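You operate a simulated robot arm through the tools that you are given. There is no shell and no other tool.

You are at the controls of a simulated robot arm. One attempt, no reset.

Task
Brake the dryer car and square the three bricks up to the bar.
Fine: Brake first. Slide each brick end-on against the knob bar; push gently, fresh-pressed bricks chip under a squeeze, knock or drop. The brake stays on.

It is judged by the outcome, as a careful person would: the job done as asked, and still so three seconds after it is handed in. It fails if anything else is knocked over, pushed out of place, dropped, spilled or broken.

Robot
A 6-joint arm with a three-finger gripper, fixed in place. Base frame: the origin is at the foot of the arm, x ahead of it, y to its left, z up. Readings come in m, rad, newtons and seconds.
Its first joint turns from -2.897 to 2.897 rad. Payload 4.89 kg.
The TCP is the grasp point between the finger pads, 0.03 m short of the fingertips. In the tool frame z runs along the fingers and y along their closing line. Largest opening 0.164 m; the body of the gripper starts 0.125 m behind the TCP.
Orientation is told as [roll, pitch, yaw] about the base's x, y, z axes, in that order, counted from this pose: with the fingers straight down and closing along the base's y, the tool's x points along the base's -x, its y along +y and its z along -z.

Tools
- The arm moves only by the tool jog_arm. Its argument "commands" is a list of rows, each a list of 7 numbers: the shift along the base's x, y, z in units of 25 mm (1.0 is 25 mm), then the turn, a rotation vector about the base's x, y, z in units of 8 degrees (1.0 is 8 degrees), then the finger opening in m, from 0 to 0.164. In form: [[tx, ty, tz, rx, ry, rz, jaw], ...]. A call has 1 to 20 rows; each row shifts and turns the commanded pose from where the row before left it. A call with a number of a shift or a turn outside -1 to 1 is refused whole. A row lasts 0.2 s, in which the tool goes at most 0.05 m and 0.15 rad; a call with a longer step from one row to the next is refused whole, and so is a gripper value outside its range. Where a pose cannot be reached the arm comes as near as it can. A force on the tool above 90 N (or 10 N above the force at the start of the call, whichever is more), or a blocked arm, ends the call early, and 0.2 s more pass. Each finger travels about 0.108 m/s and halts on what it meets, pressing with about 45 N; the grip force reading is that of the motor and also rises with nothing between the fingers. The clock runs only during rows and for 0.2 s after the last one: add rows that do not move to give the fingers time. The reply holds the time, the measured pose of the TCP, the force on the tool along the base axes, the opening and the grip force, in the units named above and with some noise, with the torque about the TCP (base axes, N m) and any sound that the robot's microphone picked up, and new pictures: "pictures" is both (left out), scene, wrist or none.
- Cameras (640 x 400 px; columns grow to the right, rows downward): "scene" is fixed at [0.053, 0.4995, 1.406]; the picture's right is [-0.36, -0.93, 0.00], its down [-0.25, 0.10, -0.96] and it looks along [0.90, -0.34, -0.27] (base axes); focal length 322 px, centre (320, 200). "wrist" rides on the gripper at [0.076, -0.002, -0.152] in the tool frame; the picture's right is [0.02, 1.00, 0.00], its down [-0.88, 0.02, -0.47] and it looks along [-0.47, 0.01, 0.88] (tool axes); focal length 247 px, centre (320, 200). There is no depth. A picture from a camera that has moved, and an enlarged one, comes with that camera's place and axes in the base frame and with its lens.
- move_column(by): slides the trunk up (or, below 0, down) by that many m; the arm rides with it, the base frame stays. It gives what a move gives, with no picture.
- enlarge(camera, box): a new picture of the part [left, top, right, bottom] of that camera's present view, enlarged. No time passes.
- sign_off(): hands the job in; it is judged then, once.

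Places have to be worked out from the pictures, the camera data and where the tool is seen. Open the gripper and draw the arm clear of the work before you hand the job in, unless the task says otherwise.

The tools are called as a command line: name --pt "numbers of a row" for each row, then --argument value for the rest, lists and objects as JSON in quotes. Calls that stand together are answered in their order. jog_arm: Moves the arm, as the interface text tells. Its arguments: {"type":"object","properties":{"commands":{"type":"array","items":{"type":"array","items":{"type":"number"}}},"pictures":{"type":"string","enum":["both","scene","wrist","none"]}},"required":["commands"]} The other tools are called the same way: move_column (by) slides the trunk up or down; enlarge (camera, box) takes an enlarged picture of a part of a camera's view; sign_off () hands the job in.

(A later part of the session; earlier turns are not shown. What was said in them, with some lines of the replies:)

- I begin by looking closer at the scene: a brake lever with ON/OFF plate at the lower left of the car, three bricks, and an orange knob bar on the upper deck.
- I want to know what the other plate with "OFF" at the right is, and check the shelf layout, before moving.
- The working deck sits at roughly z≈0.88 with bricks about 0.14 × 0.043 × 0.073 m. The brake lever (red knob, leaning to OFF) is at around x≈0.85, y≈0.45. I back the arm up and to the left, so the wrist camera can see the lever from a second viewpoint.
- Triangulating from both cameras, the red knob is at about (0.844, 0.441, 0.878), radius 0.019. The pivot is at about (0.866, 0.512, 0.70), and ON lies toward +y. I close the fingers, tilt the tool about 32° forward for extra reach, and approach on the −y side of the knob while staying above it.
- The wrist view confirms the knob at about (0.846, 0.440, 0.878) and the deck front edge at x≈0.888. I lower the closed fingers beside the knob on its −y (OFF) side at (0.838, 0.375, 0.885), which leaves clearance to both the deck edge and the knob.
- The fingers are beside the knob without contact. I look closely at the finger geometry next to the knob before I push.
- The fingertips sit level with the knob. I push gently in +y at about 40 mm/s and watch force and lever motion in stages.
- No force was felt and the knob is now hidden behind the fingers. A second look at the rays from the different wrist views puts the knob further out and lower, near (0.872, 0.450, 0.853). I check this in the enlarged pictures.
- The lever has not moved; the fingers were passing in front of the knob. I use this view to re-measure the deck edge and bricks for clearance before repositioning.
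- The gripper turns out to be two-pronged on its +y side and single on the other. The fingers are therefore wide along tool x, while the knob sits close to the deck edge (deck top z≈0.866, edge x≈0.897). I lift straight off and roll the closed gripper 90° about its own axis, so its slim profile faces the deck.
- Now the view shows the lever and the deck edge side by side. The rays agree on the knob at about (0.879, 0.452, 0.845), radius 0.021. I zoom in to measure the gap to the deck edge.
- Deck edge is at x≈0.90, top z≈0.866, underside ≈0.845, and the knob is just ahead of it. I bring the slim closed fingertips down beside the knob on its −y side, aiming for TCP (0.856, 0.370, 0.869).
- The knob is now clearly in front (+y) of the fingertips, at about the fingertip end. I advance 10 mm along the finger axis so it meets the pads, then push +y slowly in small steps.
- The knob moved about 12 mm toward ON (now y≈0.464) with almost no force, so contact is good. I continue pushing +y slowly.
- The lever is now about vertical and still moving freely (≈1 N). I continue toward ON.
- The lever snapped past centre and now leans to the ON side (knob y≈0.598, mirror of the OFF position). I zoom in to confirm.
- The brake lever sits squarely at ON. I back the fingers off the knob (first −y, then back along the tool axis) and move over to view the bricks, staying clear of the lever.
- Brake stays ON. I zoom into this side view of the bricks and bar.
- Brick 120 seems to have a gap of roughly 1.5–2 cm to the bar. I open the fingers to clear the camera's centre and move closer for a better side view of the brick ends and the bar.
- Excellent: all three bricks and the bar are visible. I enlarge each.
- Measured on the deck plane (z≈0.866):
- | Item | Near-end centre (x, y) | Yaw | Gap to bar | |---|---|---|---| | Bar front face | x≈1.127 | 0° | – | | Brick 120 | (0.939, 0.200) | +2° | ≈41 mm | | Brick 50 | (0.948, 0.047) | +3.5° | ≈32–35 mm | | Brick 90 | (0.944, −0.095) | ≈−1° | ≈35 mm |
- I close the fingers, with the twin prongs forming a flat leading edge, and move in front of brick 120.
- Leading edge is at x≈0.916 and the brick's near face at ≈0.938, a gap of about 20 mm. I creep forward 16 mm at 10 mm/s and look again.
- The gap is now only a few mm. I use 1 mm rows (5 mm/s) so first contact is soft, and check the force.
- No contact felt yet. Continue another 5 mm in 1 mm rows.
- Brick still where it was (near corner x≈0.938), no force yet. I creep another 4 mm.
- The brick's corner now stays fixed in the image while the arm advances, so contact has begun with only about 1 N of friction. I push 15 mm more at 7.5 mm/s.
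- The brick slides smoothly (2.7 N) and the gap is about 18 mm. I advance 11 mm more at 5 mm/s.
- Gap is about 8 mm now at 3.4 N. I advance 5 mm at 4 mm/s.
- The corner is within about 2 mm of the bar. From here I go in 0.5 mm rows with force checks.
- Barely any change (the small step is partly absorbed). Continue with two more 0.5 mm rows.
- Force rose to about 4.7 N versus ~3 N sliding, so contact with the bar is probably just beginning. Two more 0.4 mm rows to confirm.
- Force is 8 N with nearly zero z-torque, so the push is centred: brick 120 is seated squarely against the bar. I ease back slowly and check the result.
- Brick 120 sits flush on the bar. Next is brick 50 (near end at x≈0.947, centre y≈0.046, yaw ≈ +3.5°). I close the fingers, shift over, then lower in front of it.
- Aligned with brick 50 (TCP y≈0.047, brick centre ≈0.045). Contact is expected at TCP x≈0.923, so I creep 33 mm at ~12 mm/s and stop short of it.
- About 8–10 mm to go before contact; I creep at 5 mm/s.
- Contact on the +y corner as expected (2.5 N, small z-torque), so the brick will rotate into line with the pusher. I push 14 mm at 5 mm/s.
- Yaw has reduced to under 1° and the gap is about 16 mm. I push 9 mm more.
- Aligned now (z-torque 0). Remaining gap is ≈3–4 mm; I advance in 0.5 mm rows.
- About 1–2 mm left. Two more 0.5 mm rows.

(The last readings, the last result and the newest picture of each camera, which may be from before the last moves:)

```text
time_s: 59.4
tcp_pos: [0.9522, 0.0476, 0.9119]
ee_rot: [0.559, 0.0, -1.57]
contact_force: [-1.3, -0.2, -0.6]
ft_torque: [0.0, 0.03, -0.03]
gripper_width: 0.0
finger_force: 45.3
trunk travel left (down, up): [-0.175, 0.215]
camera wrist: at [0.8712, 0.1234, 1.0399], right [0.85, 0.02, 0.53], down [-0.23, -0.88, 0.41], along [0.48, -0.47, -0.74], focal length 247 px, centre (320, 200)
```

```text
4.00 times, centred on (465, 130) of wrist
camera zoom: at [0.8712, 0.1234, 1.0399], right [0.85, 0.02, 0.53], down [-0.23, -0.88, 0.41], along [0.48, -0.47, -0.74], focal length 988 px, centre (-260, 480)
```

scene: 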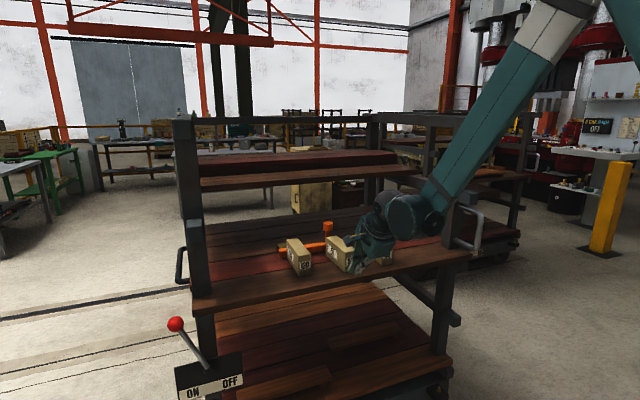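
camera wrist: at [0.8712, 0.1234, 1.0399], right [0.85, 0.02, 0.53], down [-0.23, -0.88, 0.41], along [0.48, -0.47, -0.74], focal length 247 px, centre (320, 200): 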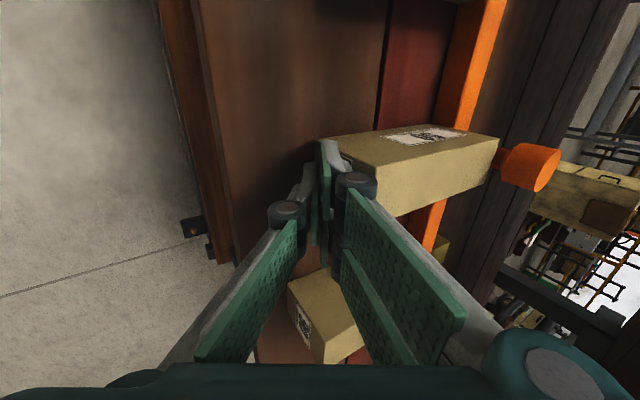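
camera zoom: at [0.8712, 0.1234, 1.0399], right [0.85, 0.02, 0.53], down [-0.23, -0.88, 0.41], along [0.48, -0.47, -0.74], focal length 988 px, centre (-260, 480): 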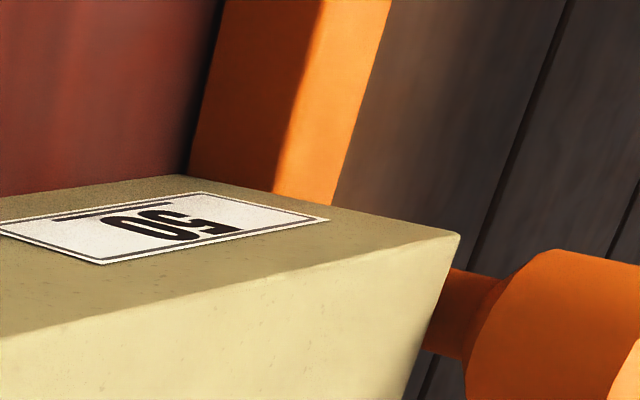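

Nearly touching but the force is still only sliding friction. Two more 0.5 mm rows.

jog_arm --pt "0.02 0 0 0 0 0 0.0" --pt "0.02 0 0 0 0 0 0.0" --pictures "wrist"

enlarge --camera "wrist" --box '[400, 80, 530, 180]'

```text
time_s: 60.0
tcp_pos: [0.9523, 0.0473, 0.9132]
ee_rot: [0.558, -0.002, -1.571]
contact_force: [-6.7, 1.5, 4.4]
ft_torque: [0.01, 0.02, 0.05]
gripper_width: 0.0
finger_force: 45.2
trunk travel left (down, up): [-0.175, 0.215]
camera wrist: at [0.8718, 0.1232, 1.04], right [0.85, 0.02, 0.53], down [-0.23, -0.88, 0.41], along [0.48, -0.47, -0.74], focal length 247 px, centre (320, 200)
```

wrist: 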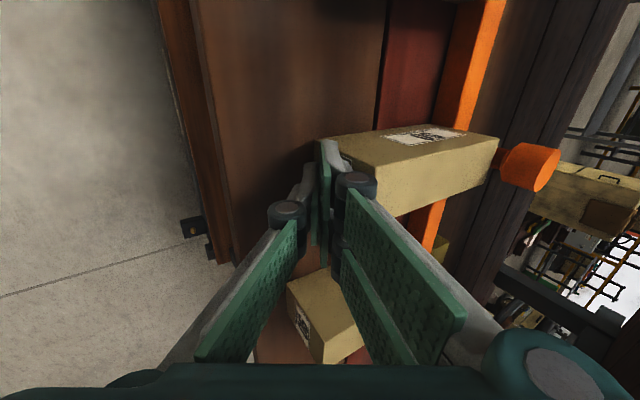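

```text
4.00 times, centred on (465, 130) of wrist
camera zoom: at [0.8718, 0.1232, 1.04], right [0.85, 0.02, 0.53], down [-0.23, -0.88, 0.41], along [0.48, -0.47, -0.74], focal length 988 px, centre (-260, 480)
```

zoom: 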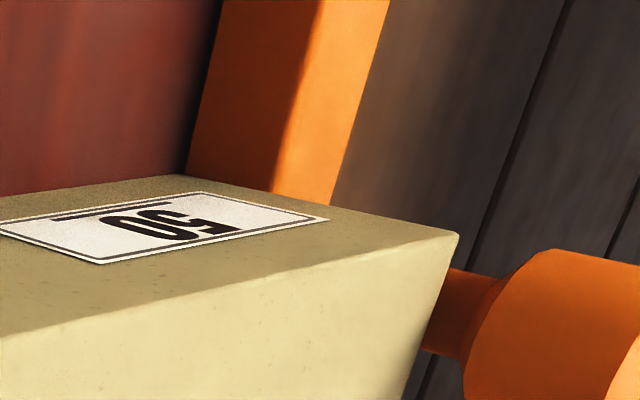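

Force stepped up to 6.7 N, so the brick is touching the bar. One more 0.4 mm to seat it fully square, matching brick 120.

jog_arm --pt "0.016 0 0 0 0 0 0.0" --pt "0 0 0 0 0 0 0.0" --pictures "wrist"

enlarge --camera "wrist" --box '[390, 100, 520, 260]'

```text
time_s: 60.6
tcp_pos: [0.9531, 0.047, 0.9138]
ee_rot: [0.558, 0.0, -1.571]
contact_force: [-14.1, -1.4, -0.8]
ft_torque: [-0.02, 0.19, -0.06]
gripper_width: 0.0
finger_force: 45.1
trunk travel left (down, up): [-0.175, 0.215]
camera wrist: at [0.8723, 0.1233, 1.04], right [0.85, 0.02, 0.53], down [-0.23, -0.88, 0.41], along [0.48, -0.47, -0.74], focal length 247 px, centre (320, 200)
```

wrist: 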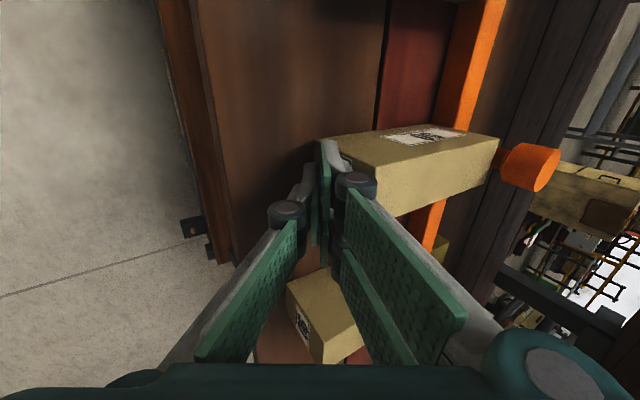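

```text
2.50 times, centred on (455, 180) of wrist
camera zoom: at [0.8723, 0.1233, 1.04], right [0.85, 0.02, 0.53], down [-0.23, -0.88, 0.41], along [0.48, -0.47, -0.74], focal length 617 px, centre (-18, 250)
```

zoom: 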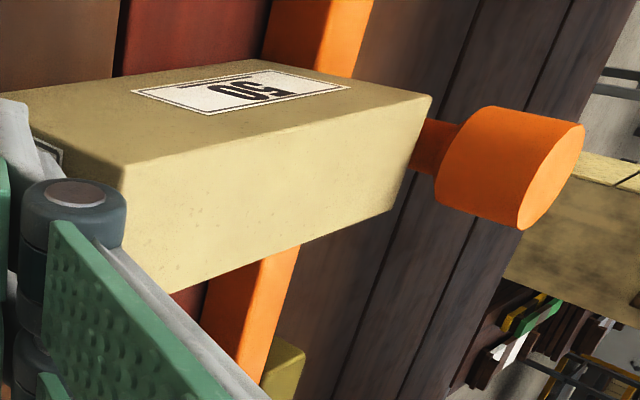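

14 N with negligible z-torque: brick 50 is seated flush on the bar. I ease off immediately, retreat, and open to check.

jog_arm --pt "-0.04 0 0 0 0 0 0.0" --pt "-0.06 0 0 0 0 0 0.0" --pt "-0.1 0 0 0 0 0 0.0" --pt "-0.2 0 0 0 0 0 0.0" --pt "-0.5 0 0 0 0 0 0.0" --pt "-0.5 0 0 0 0 0 0.0" --pt "-0.5 0 0 0 0 0 0.0" --pt "-0.5 0 0.4 0 0 0 0.0" --pt "-0.4 0 0.8 0 0 0 0.0" --pt "-0.4 0 0.8 0 0 0 0.0" --pt "0 0 0.8 0 0 0 0.0" --pt "0 0 0.8 0 0 0 0.0" --pt "0 0 0.8 0 0 0 0.164" --pt "0 0 0.8 0 0 0 0.164" --pt "0 0 0.8 0 0 0 0.164" --pt "0 0 0 0 0 0 0.164" --pt "0 0 0 0 0 0 0.164"

enlarge --camera "wrist" --box '[290, 20, 450, 140]'

enlarge --camera "wrist" --box '[290, 110, 450, 230]'

```text
time_s: 64.2
tcp_pos: [0.8751, 0.0445, 1.06]
ee_rot: [0.558, 0.001, -1.57]
contact_force: [0.6, 0.6, 0.4]
ft_torque: [0.01, -0.05, -0.03]
gripper_width: 0.1638
finger_force: 0.0
trunk travel left (down, up): [-0.175, 0.215]
camera wrist: at [0.7939, 0.1213, 1.1877], right [0.85, 0.02, 0.53], down [-0.23, -0.88, 0.41], along [0.48, -0.47, -0.74], focal length 247 px, centre (320, 200)
```

scene: 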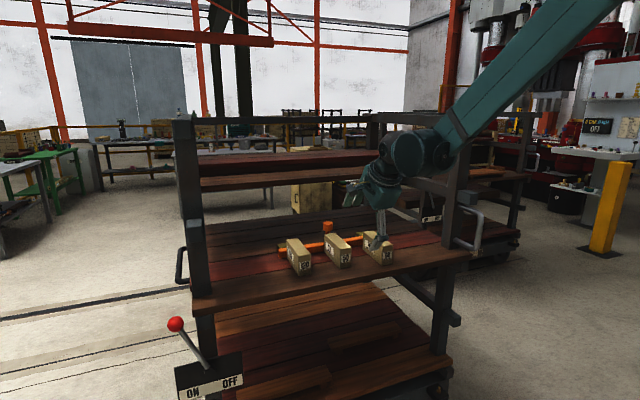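
wrist: 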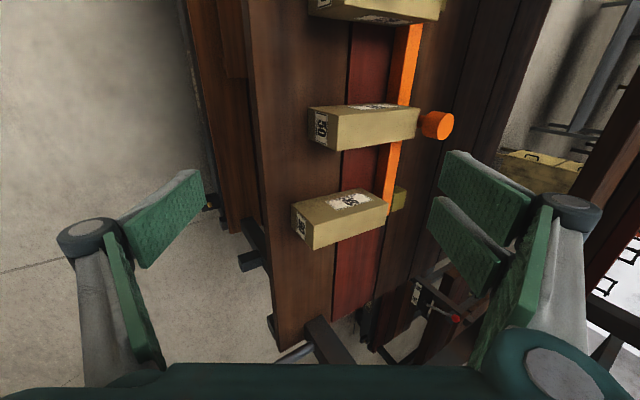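

```text
3.33 times, centred on (370, 80) of wrist
camera zoom: at [0.7939, 0.1213, 1.1877], right [0.85, 0.02, 0.53], down [-0.23, -0.88, 0.41], along [0.48, -0.47, -0.74], focal length 823 px, centre (153, 600)
```

zoom: 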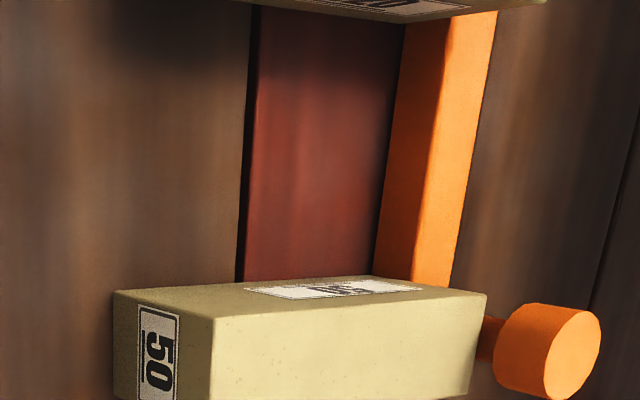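

```text
3.33 times, centred on (370, 170) of wrist
camera zoom: at [0.7939, 0.1213, 1.1877], right [0.85, 0.02, 0.53], down [-0.23, -0.88, 0.41], along [0.48, -0.47, -0.74], focal length 823 px, centre (153, 300)
```

zoom: 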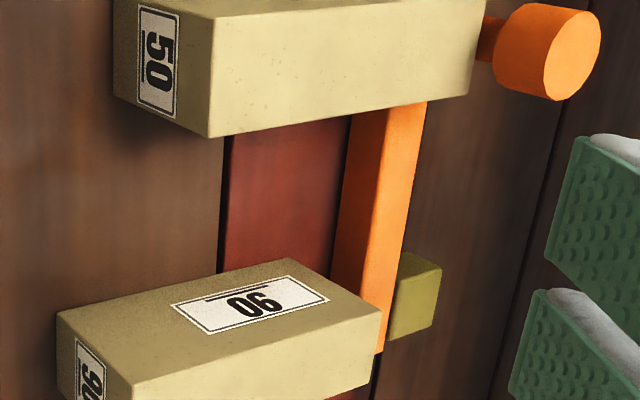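

Brick 50 is flush and square. Brick 90 has its near end at x≈0.944, centre y≈−0.097, yaw ≈ −1.8°, and the bar extends to y≈−0.145 behind it. I close, shift over and lower in front of brick 90.

jog_arm --pt "0 -0.95 0 0 0 0 0.0" --pt "0 -0.95 0 0 0 0 0.0" --pt "0 -0.95 0 0 0 0 0.0" --pt "0 -0.95 0 0 0 0 0.0" --pt "0 -0.95 0 0 0 0 0.0" --pt "0 -0.95 0 0 0 0 0.0" --pt "0 0 -0.9 0 0 0 0.0" --pt "0 0 -0.9 0 0 0 0.0" --pt "0 0 -0.9 0 0 0 0.0" --pt "0 0 -0.9 0 0 0 0.0" --pt "0 0 -0.9 0 0 0 0.0" --pt "0.1 0 -0.75 0 0 0 0.0" --pt "0.1 0 -0.7 0 0 0 0.0" --pt "0 0 0 0 0 0 0.0"

enlarge --camera "wrist" --box '[290, 90, 530, 240]'

```text
time_s: 67.2
tcp_pos: [0.8787, -0.098, 0.9146]
ee_rot: [0.558, 0.0, -1.57]
contact_force: [0.0, -0.3, 0.2]
ft_torque: [0.0, 0.0, 0.02]
gripper_width: 0.0001
finger_force: 44.9
trunk travel left (down, up): [-0.175, 0.215]
camera wrist: at [0.7983, -0.0199, 1.0409], right [0.85, 0.02, 0.53], down [-0.23, -0.88, 0.41], along [0.48, -0.47, -0.74], focal length 247 px, centre (320, 200)
```

scene: 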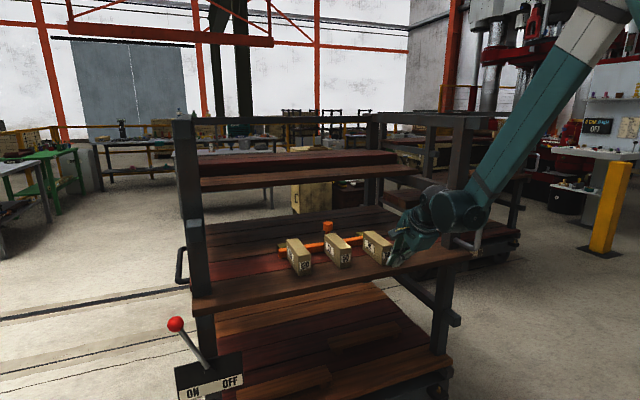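
wrist: 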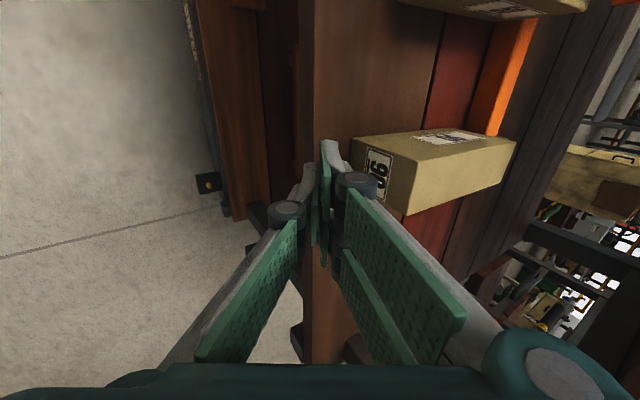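

```text
2.67 times, centred on (410, 165) of wrist
camera zoom: at [0.7983, -0.0199, 1.0409], right [0.85, 0.02, 0.53], down [-0.23, -0.88, 0.41], along [0.48, -0.47, -0.74], focal length 659 px, centre (80, 293)
```

zoom: 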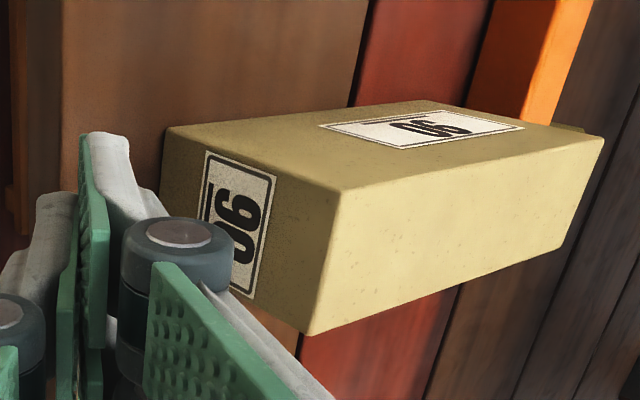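

Centred on brick 90. Approach 32 mm at ~12 mm/s, stopping ≈8 mm short of contact.

jog_arm --pt "0.1 0 0 0 0 0 0.0" --pt "0.1 0 0 0 0 0 0.0" --pt "0.1 0 0 0 0 0 0.0" --pt "0.1 0 0 0 0 0 0.0" --pt "0.1 0 0 0 0 0 0.0" --pt "0.1 0 0 0 0 0 0.0" --pt "0.1 0 0 0 0 0 0.0" --pt "0.1 0 0 0 0 0 0.0" --pt "0.1 0 0 0 0 0 0.0" --pt "0.1 0 0 0 0 0 0.0" --pt "0.1 0 0 0 0 0 0.0" --pt "0.08 0 0 0 0 0 0.0" --pt "0.06 0 0 0 0 0 0.0" --pictures "wrist"

```text
time_s: 70.0
tcp_pos: [0.9104, -0.0947, 0.9137]
ee_rot: [0.559, 0.0, -1.571]
contact_force: [0.4, -0.2, -0.2]
ft_torque: [0.02, 0.01, 0.02]
gripper_width: 0.0
finger_force: 44.7
trunk travel left (down, up): [-0.175, 0.215]
camera wrist: at [0.8286, -0.0194, 1.0414], right [0.85, 0.02, 0.53], down [-0.23, -0.88, 0.41], along [0.48, -0.47, -0.74], focal length 247 px, centre (320, 200)
```

wrist: 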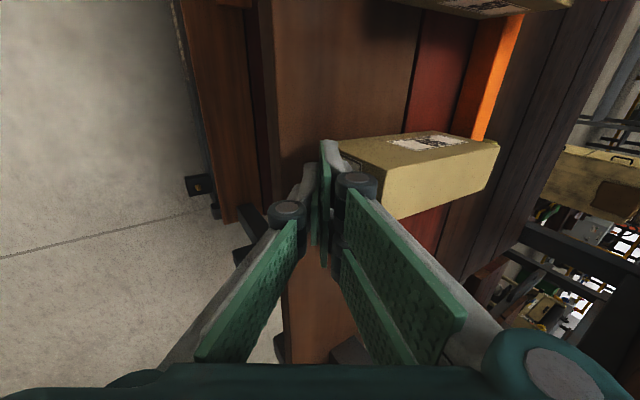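

No contact yet. I creep 14 mm at 5 mm/s through first contact.

jog_arm --pt "0.04 0 0 0 0 0 0.0" --pt "0.04 0 0 0 0 0 0.0" --pt "0.04 0 0 0 0 0 0.0" --pt "0.04 0 0 0 0 0 0.0" --pt "0.04 0 0 0 0 0 0.0" --pt "0.04 0 0 0 0 0 0.0" --pt "0.04 0 0 0 0 0 0.0" --pt "0.04 0 0 0 0 0 0.0" --pt "0.04 0 0 0 0 0 0.0" --pt "0.04 0 0 0 0 0 0.0" --pt "0.04 0 0 0 0 0 0.0" --pt "0.04 0 0 0 0 0 0.0" --pt "0.04 0 0 0 0 0 0.0" --pt "0.04 0 0 0 0 0 0.0" --pictures "wrist"

enlarge --camera "wrist" --box '[290, 90, 530, 240]'

```text
time_s: 73.0
tcp_pos: [0.9237, -0.096, 0.9151]
ee_rot: [0.557, 0.0, -1.571]
contact_force: [-1.4, -0.9, -1.2]
ft_torque: [0.03, 0.02, -0.05]
gripper_width: 0.0
finger_force: 45.2
trunk travel left (down, up): [-0.175, 0.215]
camera wrist: at [0.8419, -0.0196, 1.0419], right [0.85, 0.02, 0.53], down [-0.23, -0.88, 0.41], along [0.48, -0.47, -0.74], focal length 247 px, centre (320, 200)
```

wrist: 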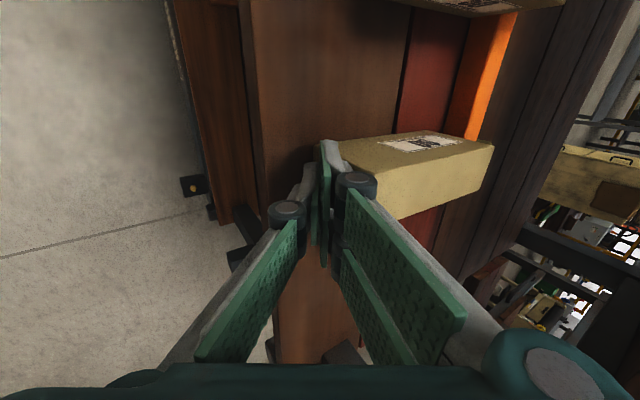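

```text
2.67 times, centred on (410, 165) of wrist
camera zoom: at [0.8419, -0.0196, 1.0419], right [0.85, 0.02, 0.53], down [-0.23, -0.88, 0.41], along [0.48, -0.47, -0.74], focal length 659 px, centre (80, 293)
```

zoom: 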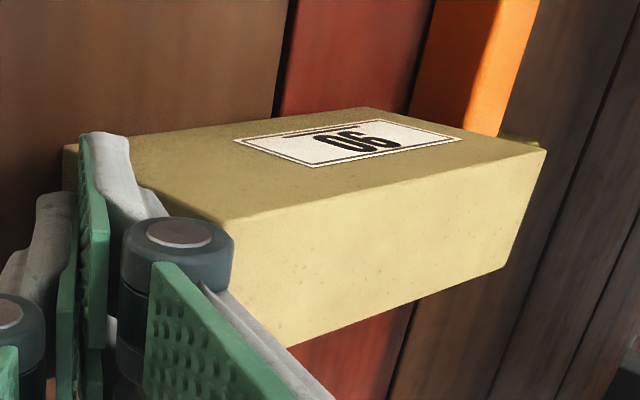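

Light contact (1.4 N, at the −y corner as expected). Flush should come when the camera reads x≈0.872, i.e. 30 mm on. I push 20 mm at ~6 mm/s.

jog_arm --pt "0.05 0 0 0 0 0 0.0" --pt "0.05 0 0 0 0 0 0.0" --pt "0.05 0 0 0 0 0 0.0" --pt "0.05 0 0 0 0 0 0.0" --pt "0.05 0 0 0 0 0 0.0" --pt "0.05 0 0 0 0 0 0.0" --pt "0.05 0 0 0 0 0 0.0" --pt "0.05 0 0 0 0 0 0.0" --pt "0.05 0 0 0 0 0 0.0" --pt "0.05 0 0 0 0 0 0.0" --pt "0.05 0 0 0 0 0 0.0" --pt "0.05 0 0 0 0 0 0.0" --pt "0.05 0 0 0 0 0 0.0" --pt "0.05 0 0 0 0 0 0.0" --pt "0.05 0 0 0 0 0 0.0" --pt "0.05 0 0 0 0 0 0.0" --pictures "wrist"

enlarge --camera "wrist" --box '[400, 80, 530, 180]'

```text
time_s: 76.4
tcp_pos: [0.9429, -0.0951, 0.913]
ee_rot: [0.558, 0.001, -1.571]
contact_force: [-2.8, -0.7, 0.9]
ft_torque: [-0.02, 0.0, -0.01]
gripper_width: 0.0003
finger_force: 44.3
trunk travel left (down, up): [-0.175, 0.215]
camera wrist: at [0.8624, -0.0193, 1.0405], right [0.85, 0.02, 0.53], down [-0.23, -0.88, 0.41], along [0.48, -0.47, -0.74], focal length 247 px, centre (320, 200)
```

wrist: 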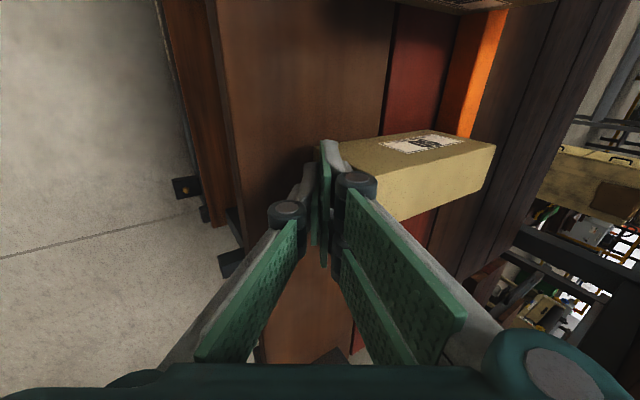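

```text
4.00 times, centred on (465, 130) of wrist
camera zoom: at [0.8624, -0.0193, 1.0405], right [0.85, 0.02, 0.53], down [-0.23, -0.88, 0.41], along [0.48, -0.47, -0.74], focal length 988 px, centre (-260, 480)
```

zoom: 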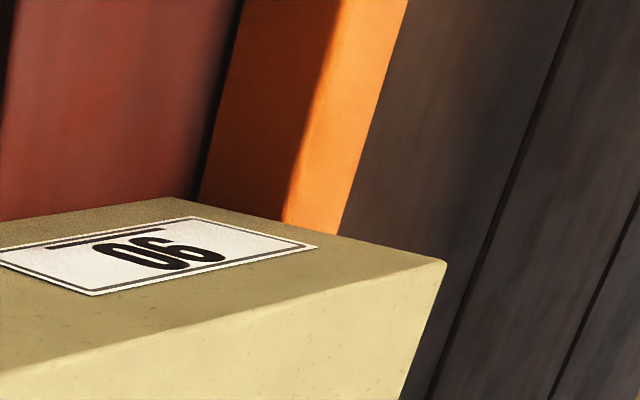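

Gap ≈9 mm. Advance 6.5 mm at ~4 mm/s.

jog_arm --pt "0.033 0 0 0 0 0 0.0" --pt "0.033 0 0 0 0 0 0.0" --pt "0.033 0 0 0 0 0 0.0" --pt "0.033 0 0 0 0 0 0.0" --pt "0.033 0 0 0 0 0 0.0" --pt "0.033 0 0 0 0 0 0.0" --pt "0.033 0 0 0 0 0 0.0" --pt "0.033 0 0 0 0 0 0.0" --pictures "wrist"

enlarge --camera "wrist" --box '[400, 80, 530, 180]'

```text
time_s: 78.2
tcp_pos: [0.9493, -0.0955, 0.9134]
ee_rot: [0.559, 0.0, -1.571]
contact_force: [-2.0, -0.9, 0.9]
ft_torque: [-0.01, 0.01, -0.02]
gripper_width: 0.0
finger_force: 44.7
trunk travel left (down, up): [-0.175, 0.215]
camera wrist: at [0.8679, -0.0189, 1.0413], right [0.85, 0.02, 0.53], down [-0.23, -0.88, 0.41], along [0.48, -0.47, -0.74], focal length 247 px, centre (320, 200)
```

wrist: 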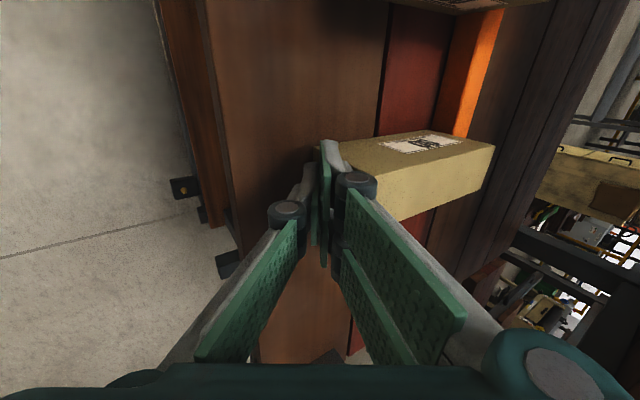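

```text
4.00 times, centred on (465, 130) of wrist
camera zoom: at [0.8679, -0.0189, 1.0413], right [0.85, 0.02, 0.53], down [-0.23, -0.88, 0.41], along [0.48, -0.47, -0.74], focal length 988 px, centre (-260, 480)
```

zoom: 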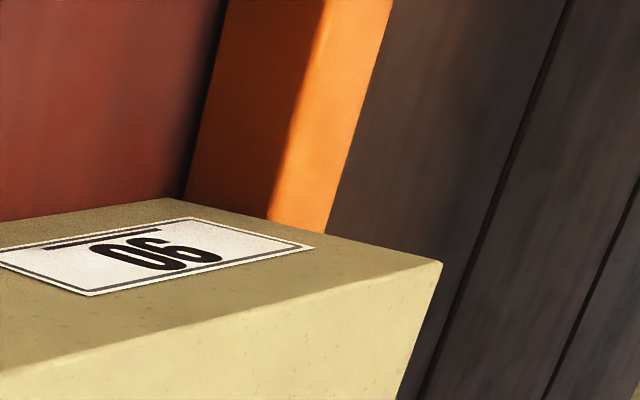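

Gap ≈3 mm. Three 0.5 mm rows.

jog_arm --pt "0.02 0 0 0 0 0 0.0" --pt "0.02 0 0 0 0 0 0.0" --pt "0.02 0 0 0 0 0 0.0" --pictures "wrist"

enlarge --camera "wrist" --box '[400, 80, 530, 180]'

```text
time_s: 79.0
tcp_pos: [0.9502, -0.0956, 0.9138]
ee_rot: [0.558, -0.001, -1.57]
contact_force: [-2.0, 0.4, 0.5]
ft_torque: [0.03, 0.0, 0.03]
gripper_width: 0.0002
finger_force: 45.5
trunk travel left (down, up): [-0.175, 0.215]
camera wrist: at [0.8693, -0.0195, 1.0409], right [0.85, 0.02, 0.53], down [-0.23, -0.88, 0.41], along [0.48, -0.47, -0.74], focal length 247 px, centre (320, 200)
```

wrist: 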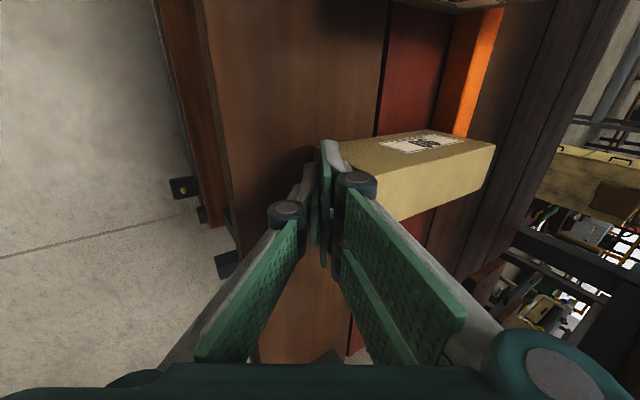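

```text
4.00 times, centred on (465, 130) of wrist
camera zoom: at [0.8693, -0.0195, 1.0409], right [0.85, 0.02, 0.53], down [-0.23, -0.88, 0.41], along [0.48, -0.47, -0.74], focal length 988 px, centre (-260, 480)
```

zoom: 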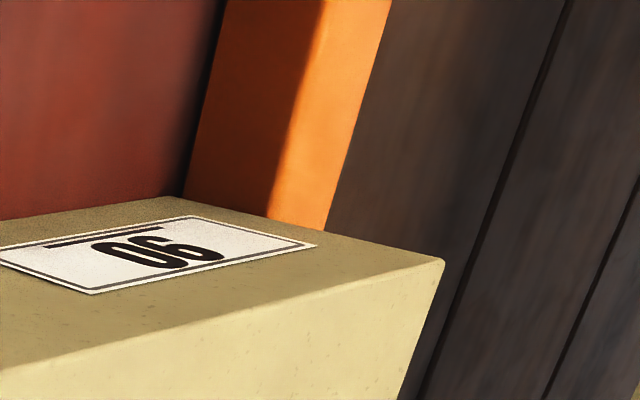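

Gap ≈1.5–2 mm and still only sliding friction. Two more 0.5 mm rows.

jog_arm --pt "0.02 0 0 0 0 0 0.0" --pt "0.02 0 0 0 0 0 0.0" --pictures "wrist"

enlarge --camera "wrist" --box '[400, 80, 530, 180]'

```text
time_s: 79.6
tcp_pos: [0.9519, -0.0959, 0.9136]
ee_rot: [0.557, 0.0, -1.572]
contact_force: [-1.6, 0.6, 0.2]
ft_torque: [0.0, 0.01, 0.03]
gripper_width: 0.0
finger_force: 45.1
trunk travel left (down, up): [-0.175, 0.215]
camera wrist: at [0.8706, -0.0196, 1.0406], right [0.85, 0.02, 0.53], down [-0.23, -0.88, 0.41], along [0.48, -0.47, -0.74], focal length 247 px, centre (320, 200)
```

wrist: 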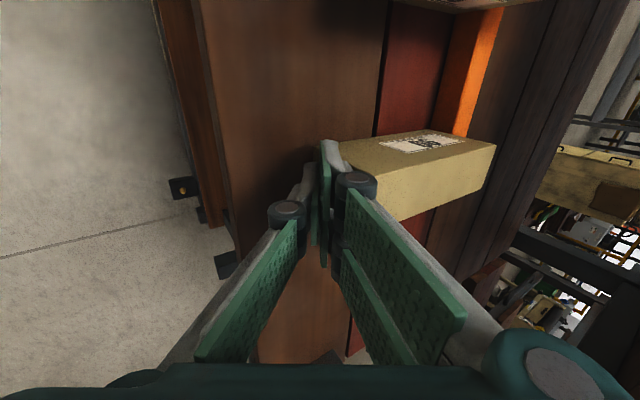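

```text
4.00 times, centred on (465, 130) of wrist
camera zoom: at [0.8706, -0.0196, 1.0406], right [0.85, 0.02, 0.53], down [-0.23, -0.88, 0.41], along [0.48, -0.47, -0.74], focal length 988 px, centre (-260, 480)
```

zoom: 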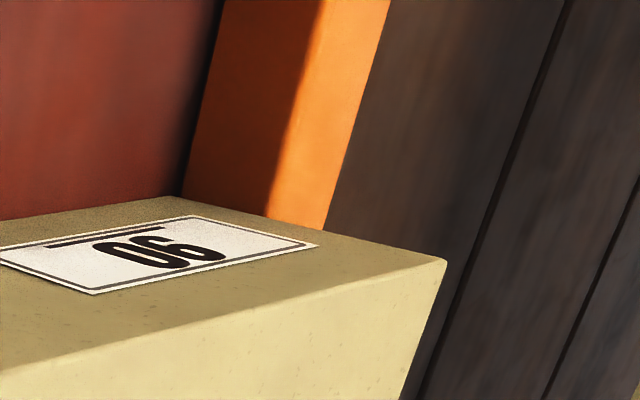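

About 1 mm left. Two more 0.4 mm rows.

jog_arm --pt "0.016 0 0 0 0 0 0.0" --pt "0.016 0 0 0 0 0 0.0" --pictures "wrist"

enlarge --camera "wrist" --box '[400, 80, 530, 180]'

```text
time_s: 80.2
tcp_pos: [0.9524, -0.0971, 0.9144]
ee_rot: [0.56, 0.0, -1.571]
contact_force: [-2.7, 0.6, -0.5]
ft_torque: [0.05, 0.01, 0.04]
gripper_width: 0.0
finger_force: 44.8
trunk travel left (down, up): [-0.175, 0.215]
camera wrist: at [0.871, -0.02, 1.0412], right [0.85, 0.02, 0.53], down [-0.23, -0.88, 0.41], along [0.48, -0.47, -0.74], focal length 247 px, centre (320, 200)
```

wrist: 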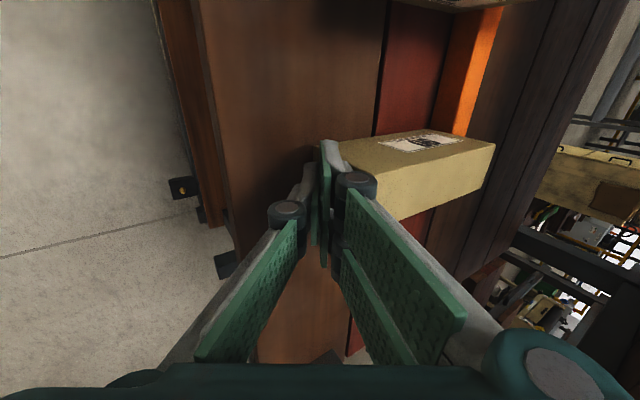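

```text
4.00 times, centred on (465, 130) of wrist
camera zoom: at [0.871, -0.02, 1.0412], right [0.85, 0.02, 0.53], down [-0.23, -0.88, 0.41], along [0.48, -0.47, -0.74], focal length 988 px, centre (-260, 480)
```

zoom: 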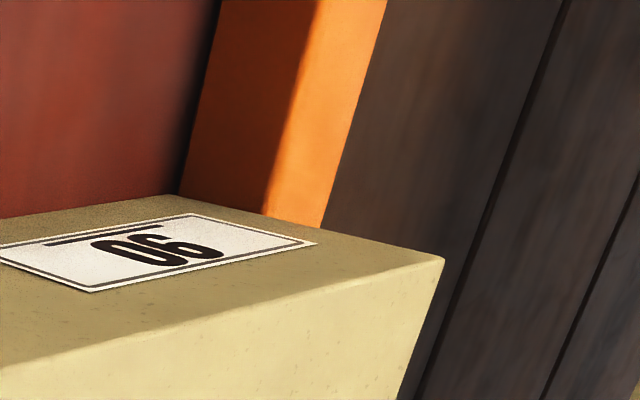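

Corner is practically at the bar, still at sliding-level force. Two more 0.4 mm rows.

jog_arm --pt "0.016 0 0 0 0 0 0.0" --pt "0.016 0 0 0 0 0 0.0" --pictures "wrist"

enlarge --camera "wrist" --box '[400, 80, 530, 180]'

```text
time_s: 80.8
tcp_pos: [0.9515, -0.0952, 0.913]
ee_rot: [0.558, 0.001, -1.57]
contact_force: [0.3, -0.9, 0.4]
ft_torque: [0.0, 0.0, -0.03]
gripper_width: 0.0
finger_force: 44.9
trunk travel left (down, up): [-0.175, 0.215]
camera wrist: at [0.8715, -0.0197, 1.0405], right [0.85, 0.02, 0.53], down [-0.23, -0.88, 0.41], along [0.48, -0.47, -0.74], focal length 247 px, centre (320, 200)
```

wrist: 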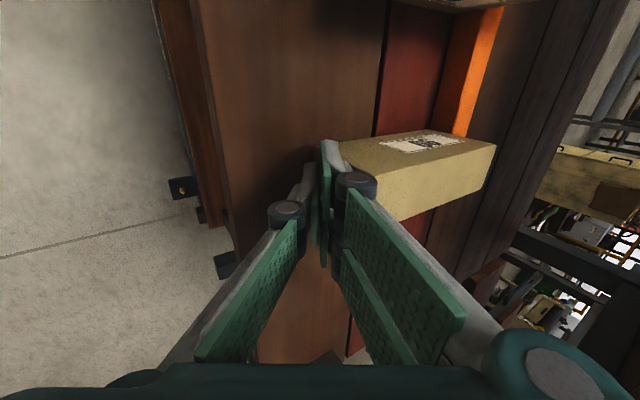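

```text
4.00 times, centred on (465, 130) of wrist
camera zoom: at [0.8715, -0.0197, 1.0405], right [0.85, 0.02, 0.53], down [-0.23, -0.88, 0.41], along [0.48, -0.47, -0.74], focal length 988 px, centre (-260, 480)
```

zoom: 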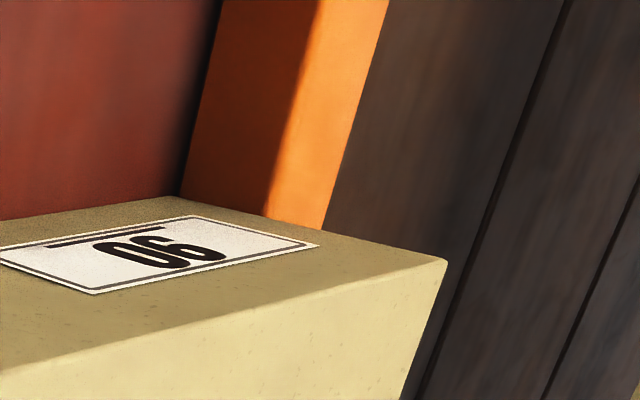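

The reading wobbled back to 0 N (stick-slip), so it is not seated yet. Two more 0.4 mm rows.

jog_arm --pt "0.016 0 0 0 0 0 0.0" --pt "0.016 0 0 0 0 0 0.0" --pictures "wrist"

enlarge --camera "wrist" --box '[400, 80, 530, 180]'

```text
time_s: 81.4
tcp_pos: [0.9531, -0.0966, 0.9135]
ee_rot: [0.558, 0.0, -1.571]
contact_force: [-15.0, 1.3, -2.0]
ft_torque: [0.06, 0.26, 0.09]
gripper_width: 0.0002
finger_force: 45.5
trunk travel left (down, up): [-0.175, 0.215]
camera wrist: at [0.8722, -0.0203, 1.0412], right [0.85, 0.02, 0.53], down [-0.23, -0.88, 0.41], along [0.48, -0.47, -0.74], focal length 247 px, centre (320, 200)
```

wrist: 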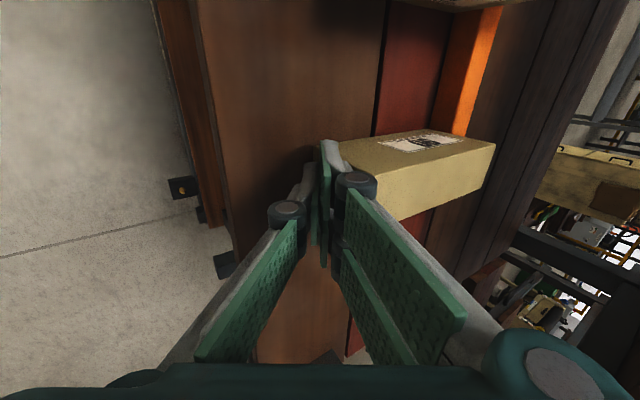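

```text
4.00 times, centred on (465, 130) of wrist
camera zoom: at [0.8722, -0.0203, 1.0412], right [0.85, 0.02, 0.53], down [-0.23, -0.88, 0.41], along [0.48, -0.47, -0.74], focal length 988 px, centre (-260, 480)
```

zoom: 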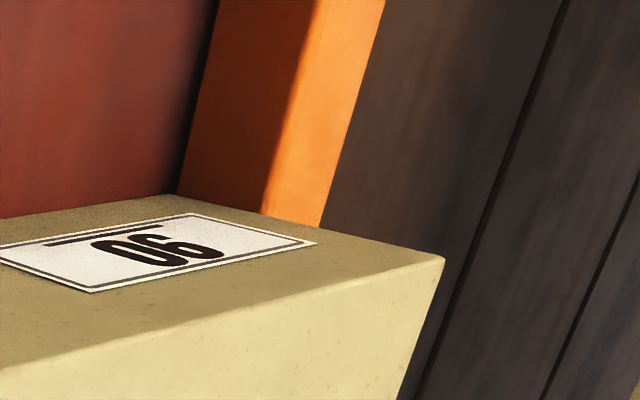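

Force jumped to 15 N at the same position as the other bricks: brick 90 is seated on the bar. I ease off at once, retreat, rise and open to inspect everything.

jog_arm --pt "-0.04 0 0 0 0 0 0.0" --pt "-0.06 0 0 0 0 0 0.0" --pt "-0.1 0 0 0 0 0 0.0" --pt "-0.2 0 0 0 0 0 0.0" --pt "-0.5 0 0 0 0 0 0.0" --pt "-0.5 0 0 0 0 0 0.0" --pt "-0.5 0 0 0 0 0 0.0" --pt "-0.5 0 0.4 0 0 0 0.0" --pt "-0.4 0 0.8 0 0 0 0.0" --pt "-0.4 0 0.8 0 0 0 0.0" --pt "0 0 0.8 0 0 0 0.0" --pt "0 0 0.8 0 0 0 0.0" --pt "0 0.5 0.8 0 0 0 0.164" --pt "0 0.5 0.8 0 0 0 0.164" --pt "0 0.5 0.8 0 0 0 0.164" --pt "0 0.5 0 0 0 0 0.164" --pt "0 0 0 0 0 0 0.164"

enlarge --camera "wrist" --box '[290, 100, 450, 220]'

enlarge --camera "scene" --box '[260, 200, 420, 300]'

enlarge --camera "scene" --box '[140, 290, 280, 400]'

```text
time_s: 85.0
tcp_pos: [0.8736, -0.0427, 1.0639]
ee_rot: [0.556, 0.0, -1.571]
contact_force: [-0.6, 0.4, -0.4]
ft_torque: [-0.01, 0.0, 0.01]
gripper_width: 0.164
finger_force: 0.0
trunk travel left (down, up): [-0.175, 0.215]
camera wrist: at [0.7928, 0.0328, 1.1917], right [0.85, 0.02, 0.53], down [-0.23, -0.88, 0.41], along [0.48, -0.47, -0.74], focal length 247 px, centre (320, 200)
```

scene: 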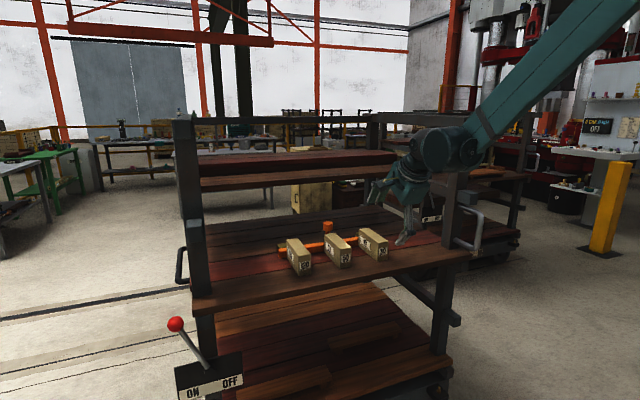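
wrist: 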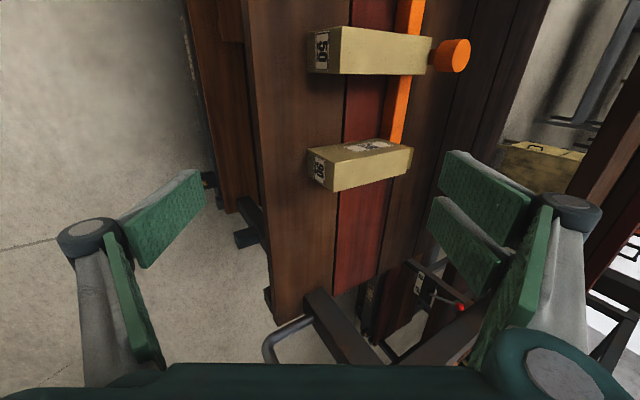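

```text
3.33 times, centred on (370, 160) of wrist
camera zoom: at [0.7928, 0.0328, 1.1917], right [0.85, 0.02, 0.53], down [-0.23, -0.88, 0.41], along [0.48, -0.47, -0.74], focal length 823 px, centre (153, 333)
```

zoom: 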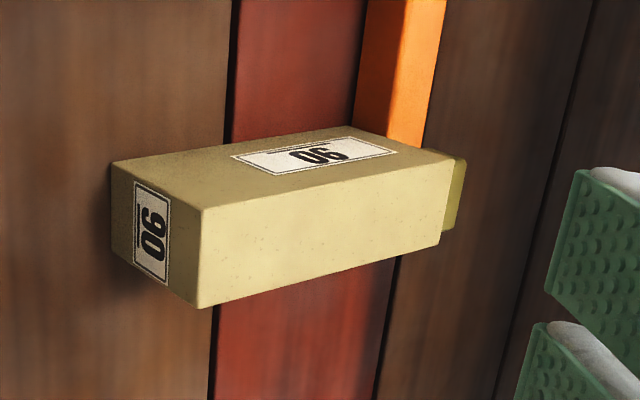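

```text
4.00 times, centred on (340, 250) of scene
camera zoom: at [0.053, 0.4995, 1.406], right [-0.36, -0.93, 0.0], down [-0.25, 0.1, -0.96], along [0.9, -0.34, -0.27], focal length 1288 px, centre (240, 0)
```

zoom: 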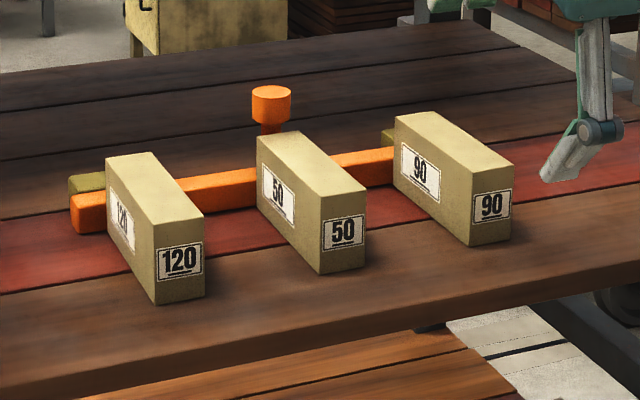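

```text
3.64 times, centred on (210, 345) of scene
camera zoom: at [0.053, 0.4995, 1.406], right [-0.36, -0.93, 0.0], down [-0.25, 0.1, -0.96], along [0.9, -0.34, -0.27], focal length 1171 px, centre (720, -327)
```

zoom: 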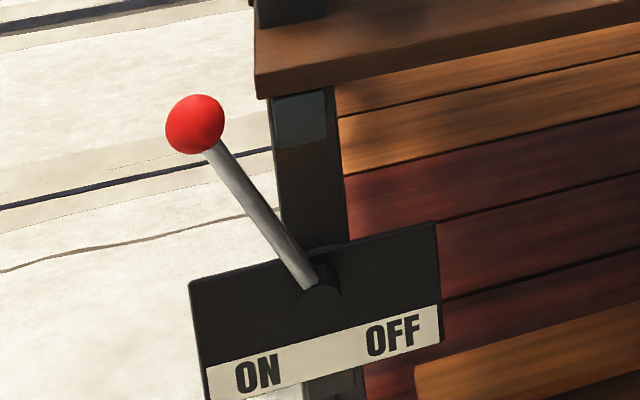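

All three bricks are flush and square (near ends all at x≈0.976, yaw ≈0°), the bar hasn't moved, and the brake is still ON. I draw the open gripper well clear and take a final look.

jog_arm --pt "-0.9 0 0.4 0 0 0 0.164" --pt "-0.9 0 0.4 0 0 0 0.164" --pt "-0.9 0 0.4 0 0 0 0.164" --pt "-0.9 0 0.4 0 0 0 0.164" --pt "-0.9 0 0.4 0 0 0 0.164" --pt "-0.9 0 0.4 0 0 0 0.164" --pt "-0.9 0 0.4 0 0 0 0.164" --pt "-0.9 0 0.4 0 0 0 0.164" --pt "-0.9 0 0.4 0 0 0 0.164" --pt "-0.9 0 0.4 0 0 0 0.164" --pt "0 0 0 0 0 0 0.164" --pt "0 0 0 0 0 0 0.164" --pt "0 0 0 0 0 0 0.164"

enlarge --camera "scene" --box '[160, 200, 420, 400]'

```text
time_s: 87.8
tcp_pos: [0.6484, -0.0453, 1.165]
ee_rot: [0.56, 0.003, -1.571]
contact_force: [0.5, 0.0, 0.2]
ft_torque: [0.0, 0.03, 0.01]
gripper_width: 0.1641
finger_force: 0.0
trunk travel left (down, up): [-0.175, 0.215]
camera wrist: at [0.5671, 0.031, 1.2919], right [0.85, 0.02, 0.53], down [-0.23, -0.88, 0.41], along [0.48, -0.47, -0.74], focal length 247 px, centre (320, 200)
```

scene: 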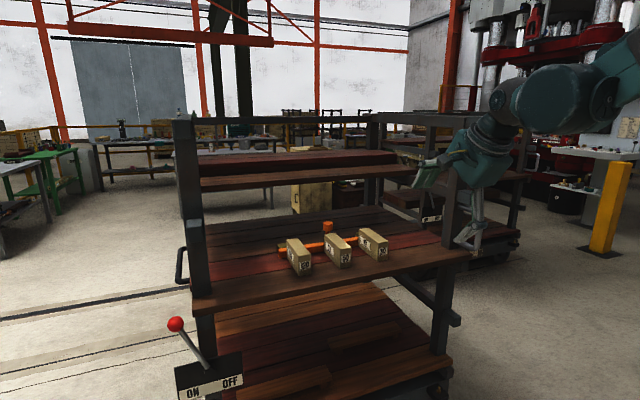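
wrist: 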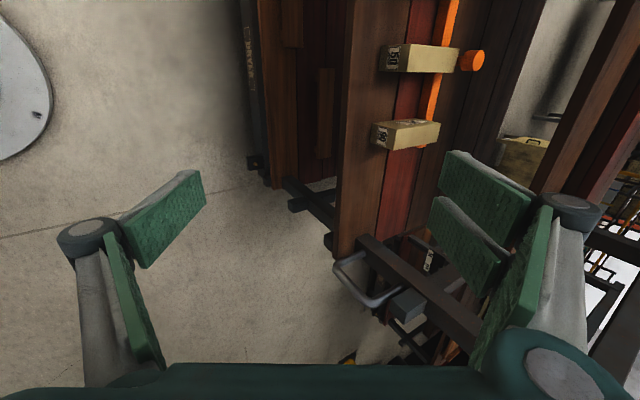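

```text
2.00 times, centred on (290, 300) of scene
camera zoom: at [0.053, 0.4995, 1.406], right [-0.36, -0.93, 0.0], down [-0.25, 0.1, -0.96], along [0.9, -0.34, -0.27], focal length 644 px, centre (380, 0)
```

zoom: 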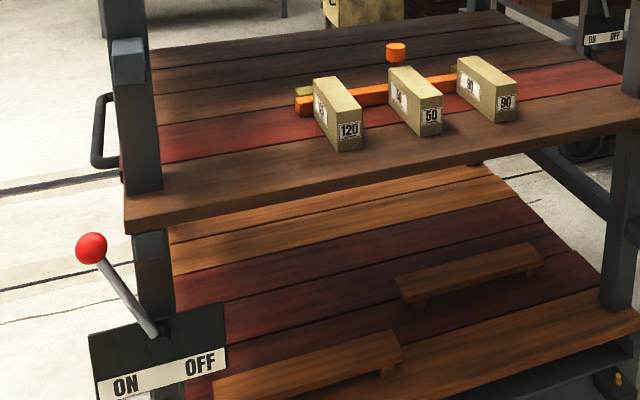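

The final picture shows the brake lever at ON and all three bricks square against the bar. Nothing else has been disturbed, and the arm is clear with the gripper open, so I hand the job in.

sign_off

```text
The job is handed in.
```

The dryer car is braked, and bricks 120, 50 and 90 are pushed end-on against the knob bar. I've handed the job in, with the arm clear and the gripper open.

- **Brake:** I pushed the lever from OFF to ON before touching any brick. It snapped past centre and was still at ON in the last picture.
- **Bricks:** From the pictures, all three near ends line up at x≈0.976 m with no visible twist, and the bar has not moved. I pushed slowly with closed fingers and never gripped a brick.
- **Force on the bricks:** Sliding took about 1 to 5 N. At the bar, the readings reached 8 N for brick 120, 14 N for brick 50 and 15 N for brick 90. I eased off straight away each time and saw no chips in the pictures.

My first approach to the lever missed: I had judged the knob too near and too high, so the closed fingers passed in front of it without moving it. I lifted off, turned the gripper, and the second approach worked.
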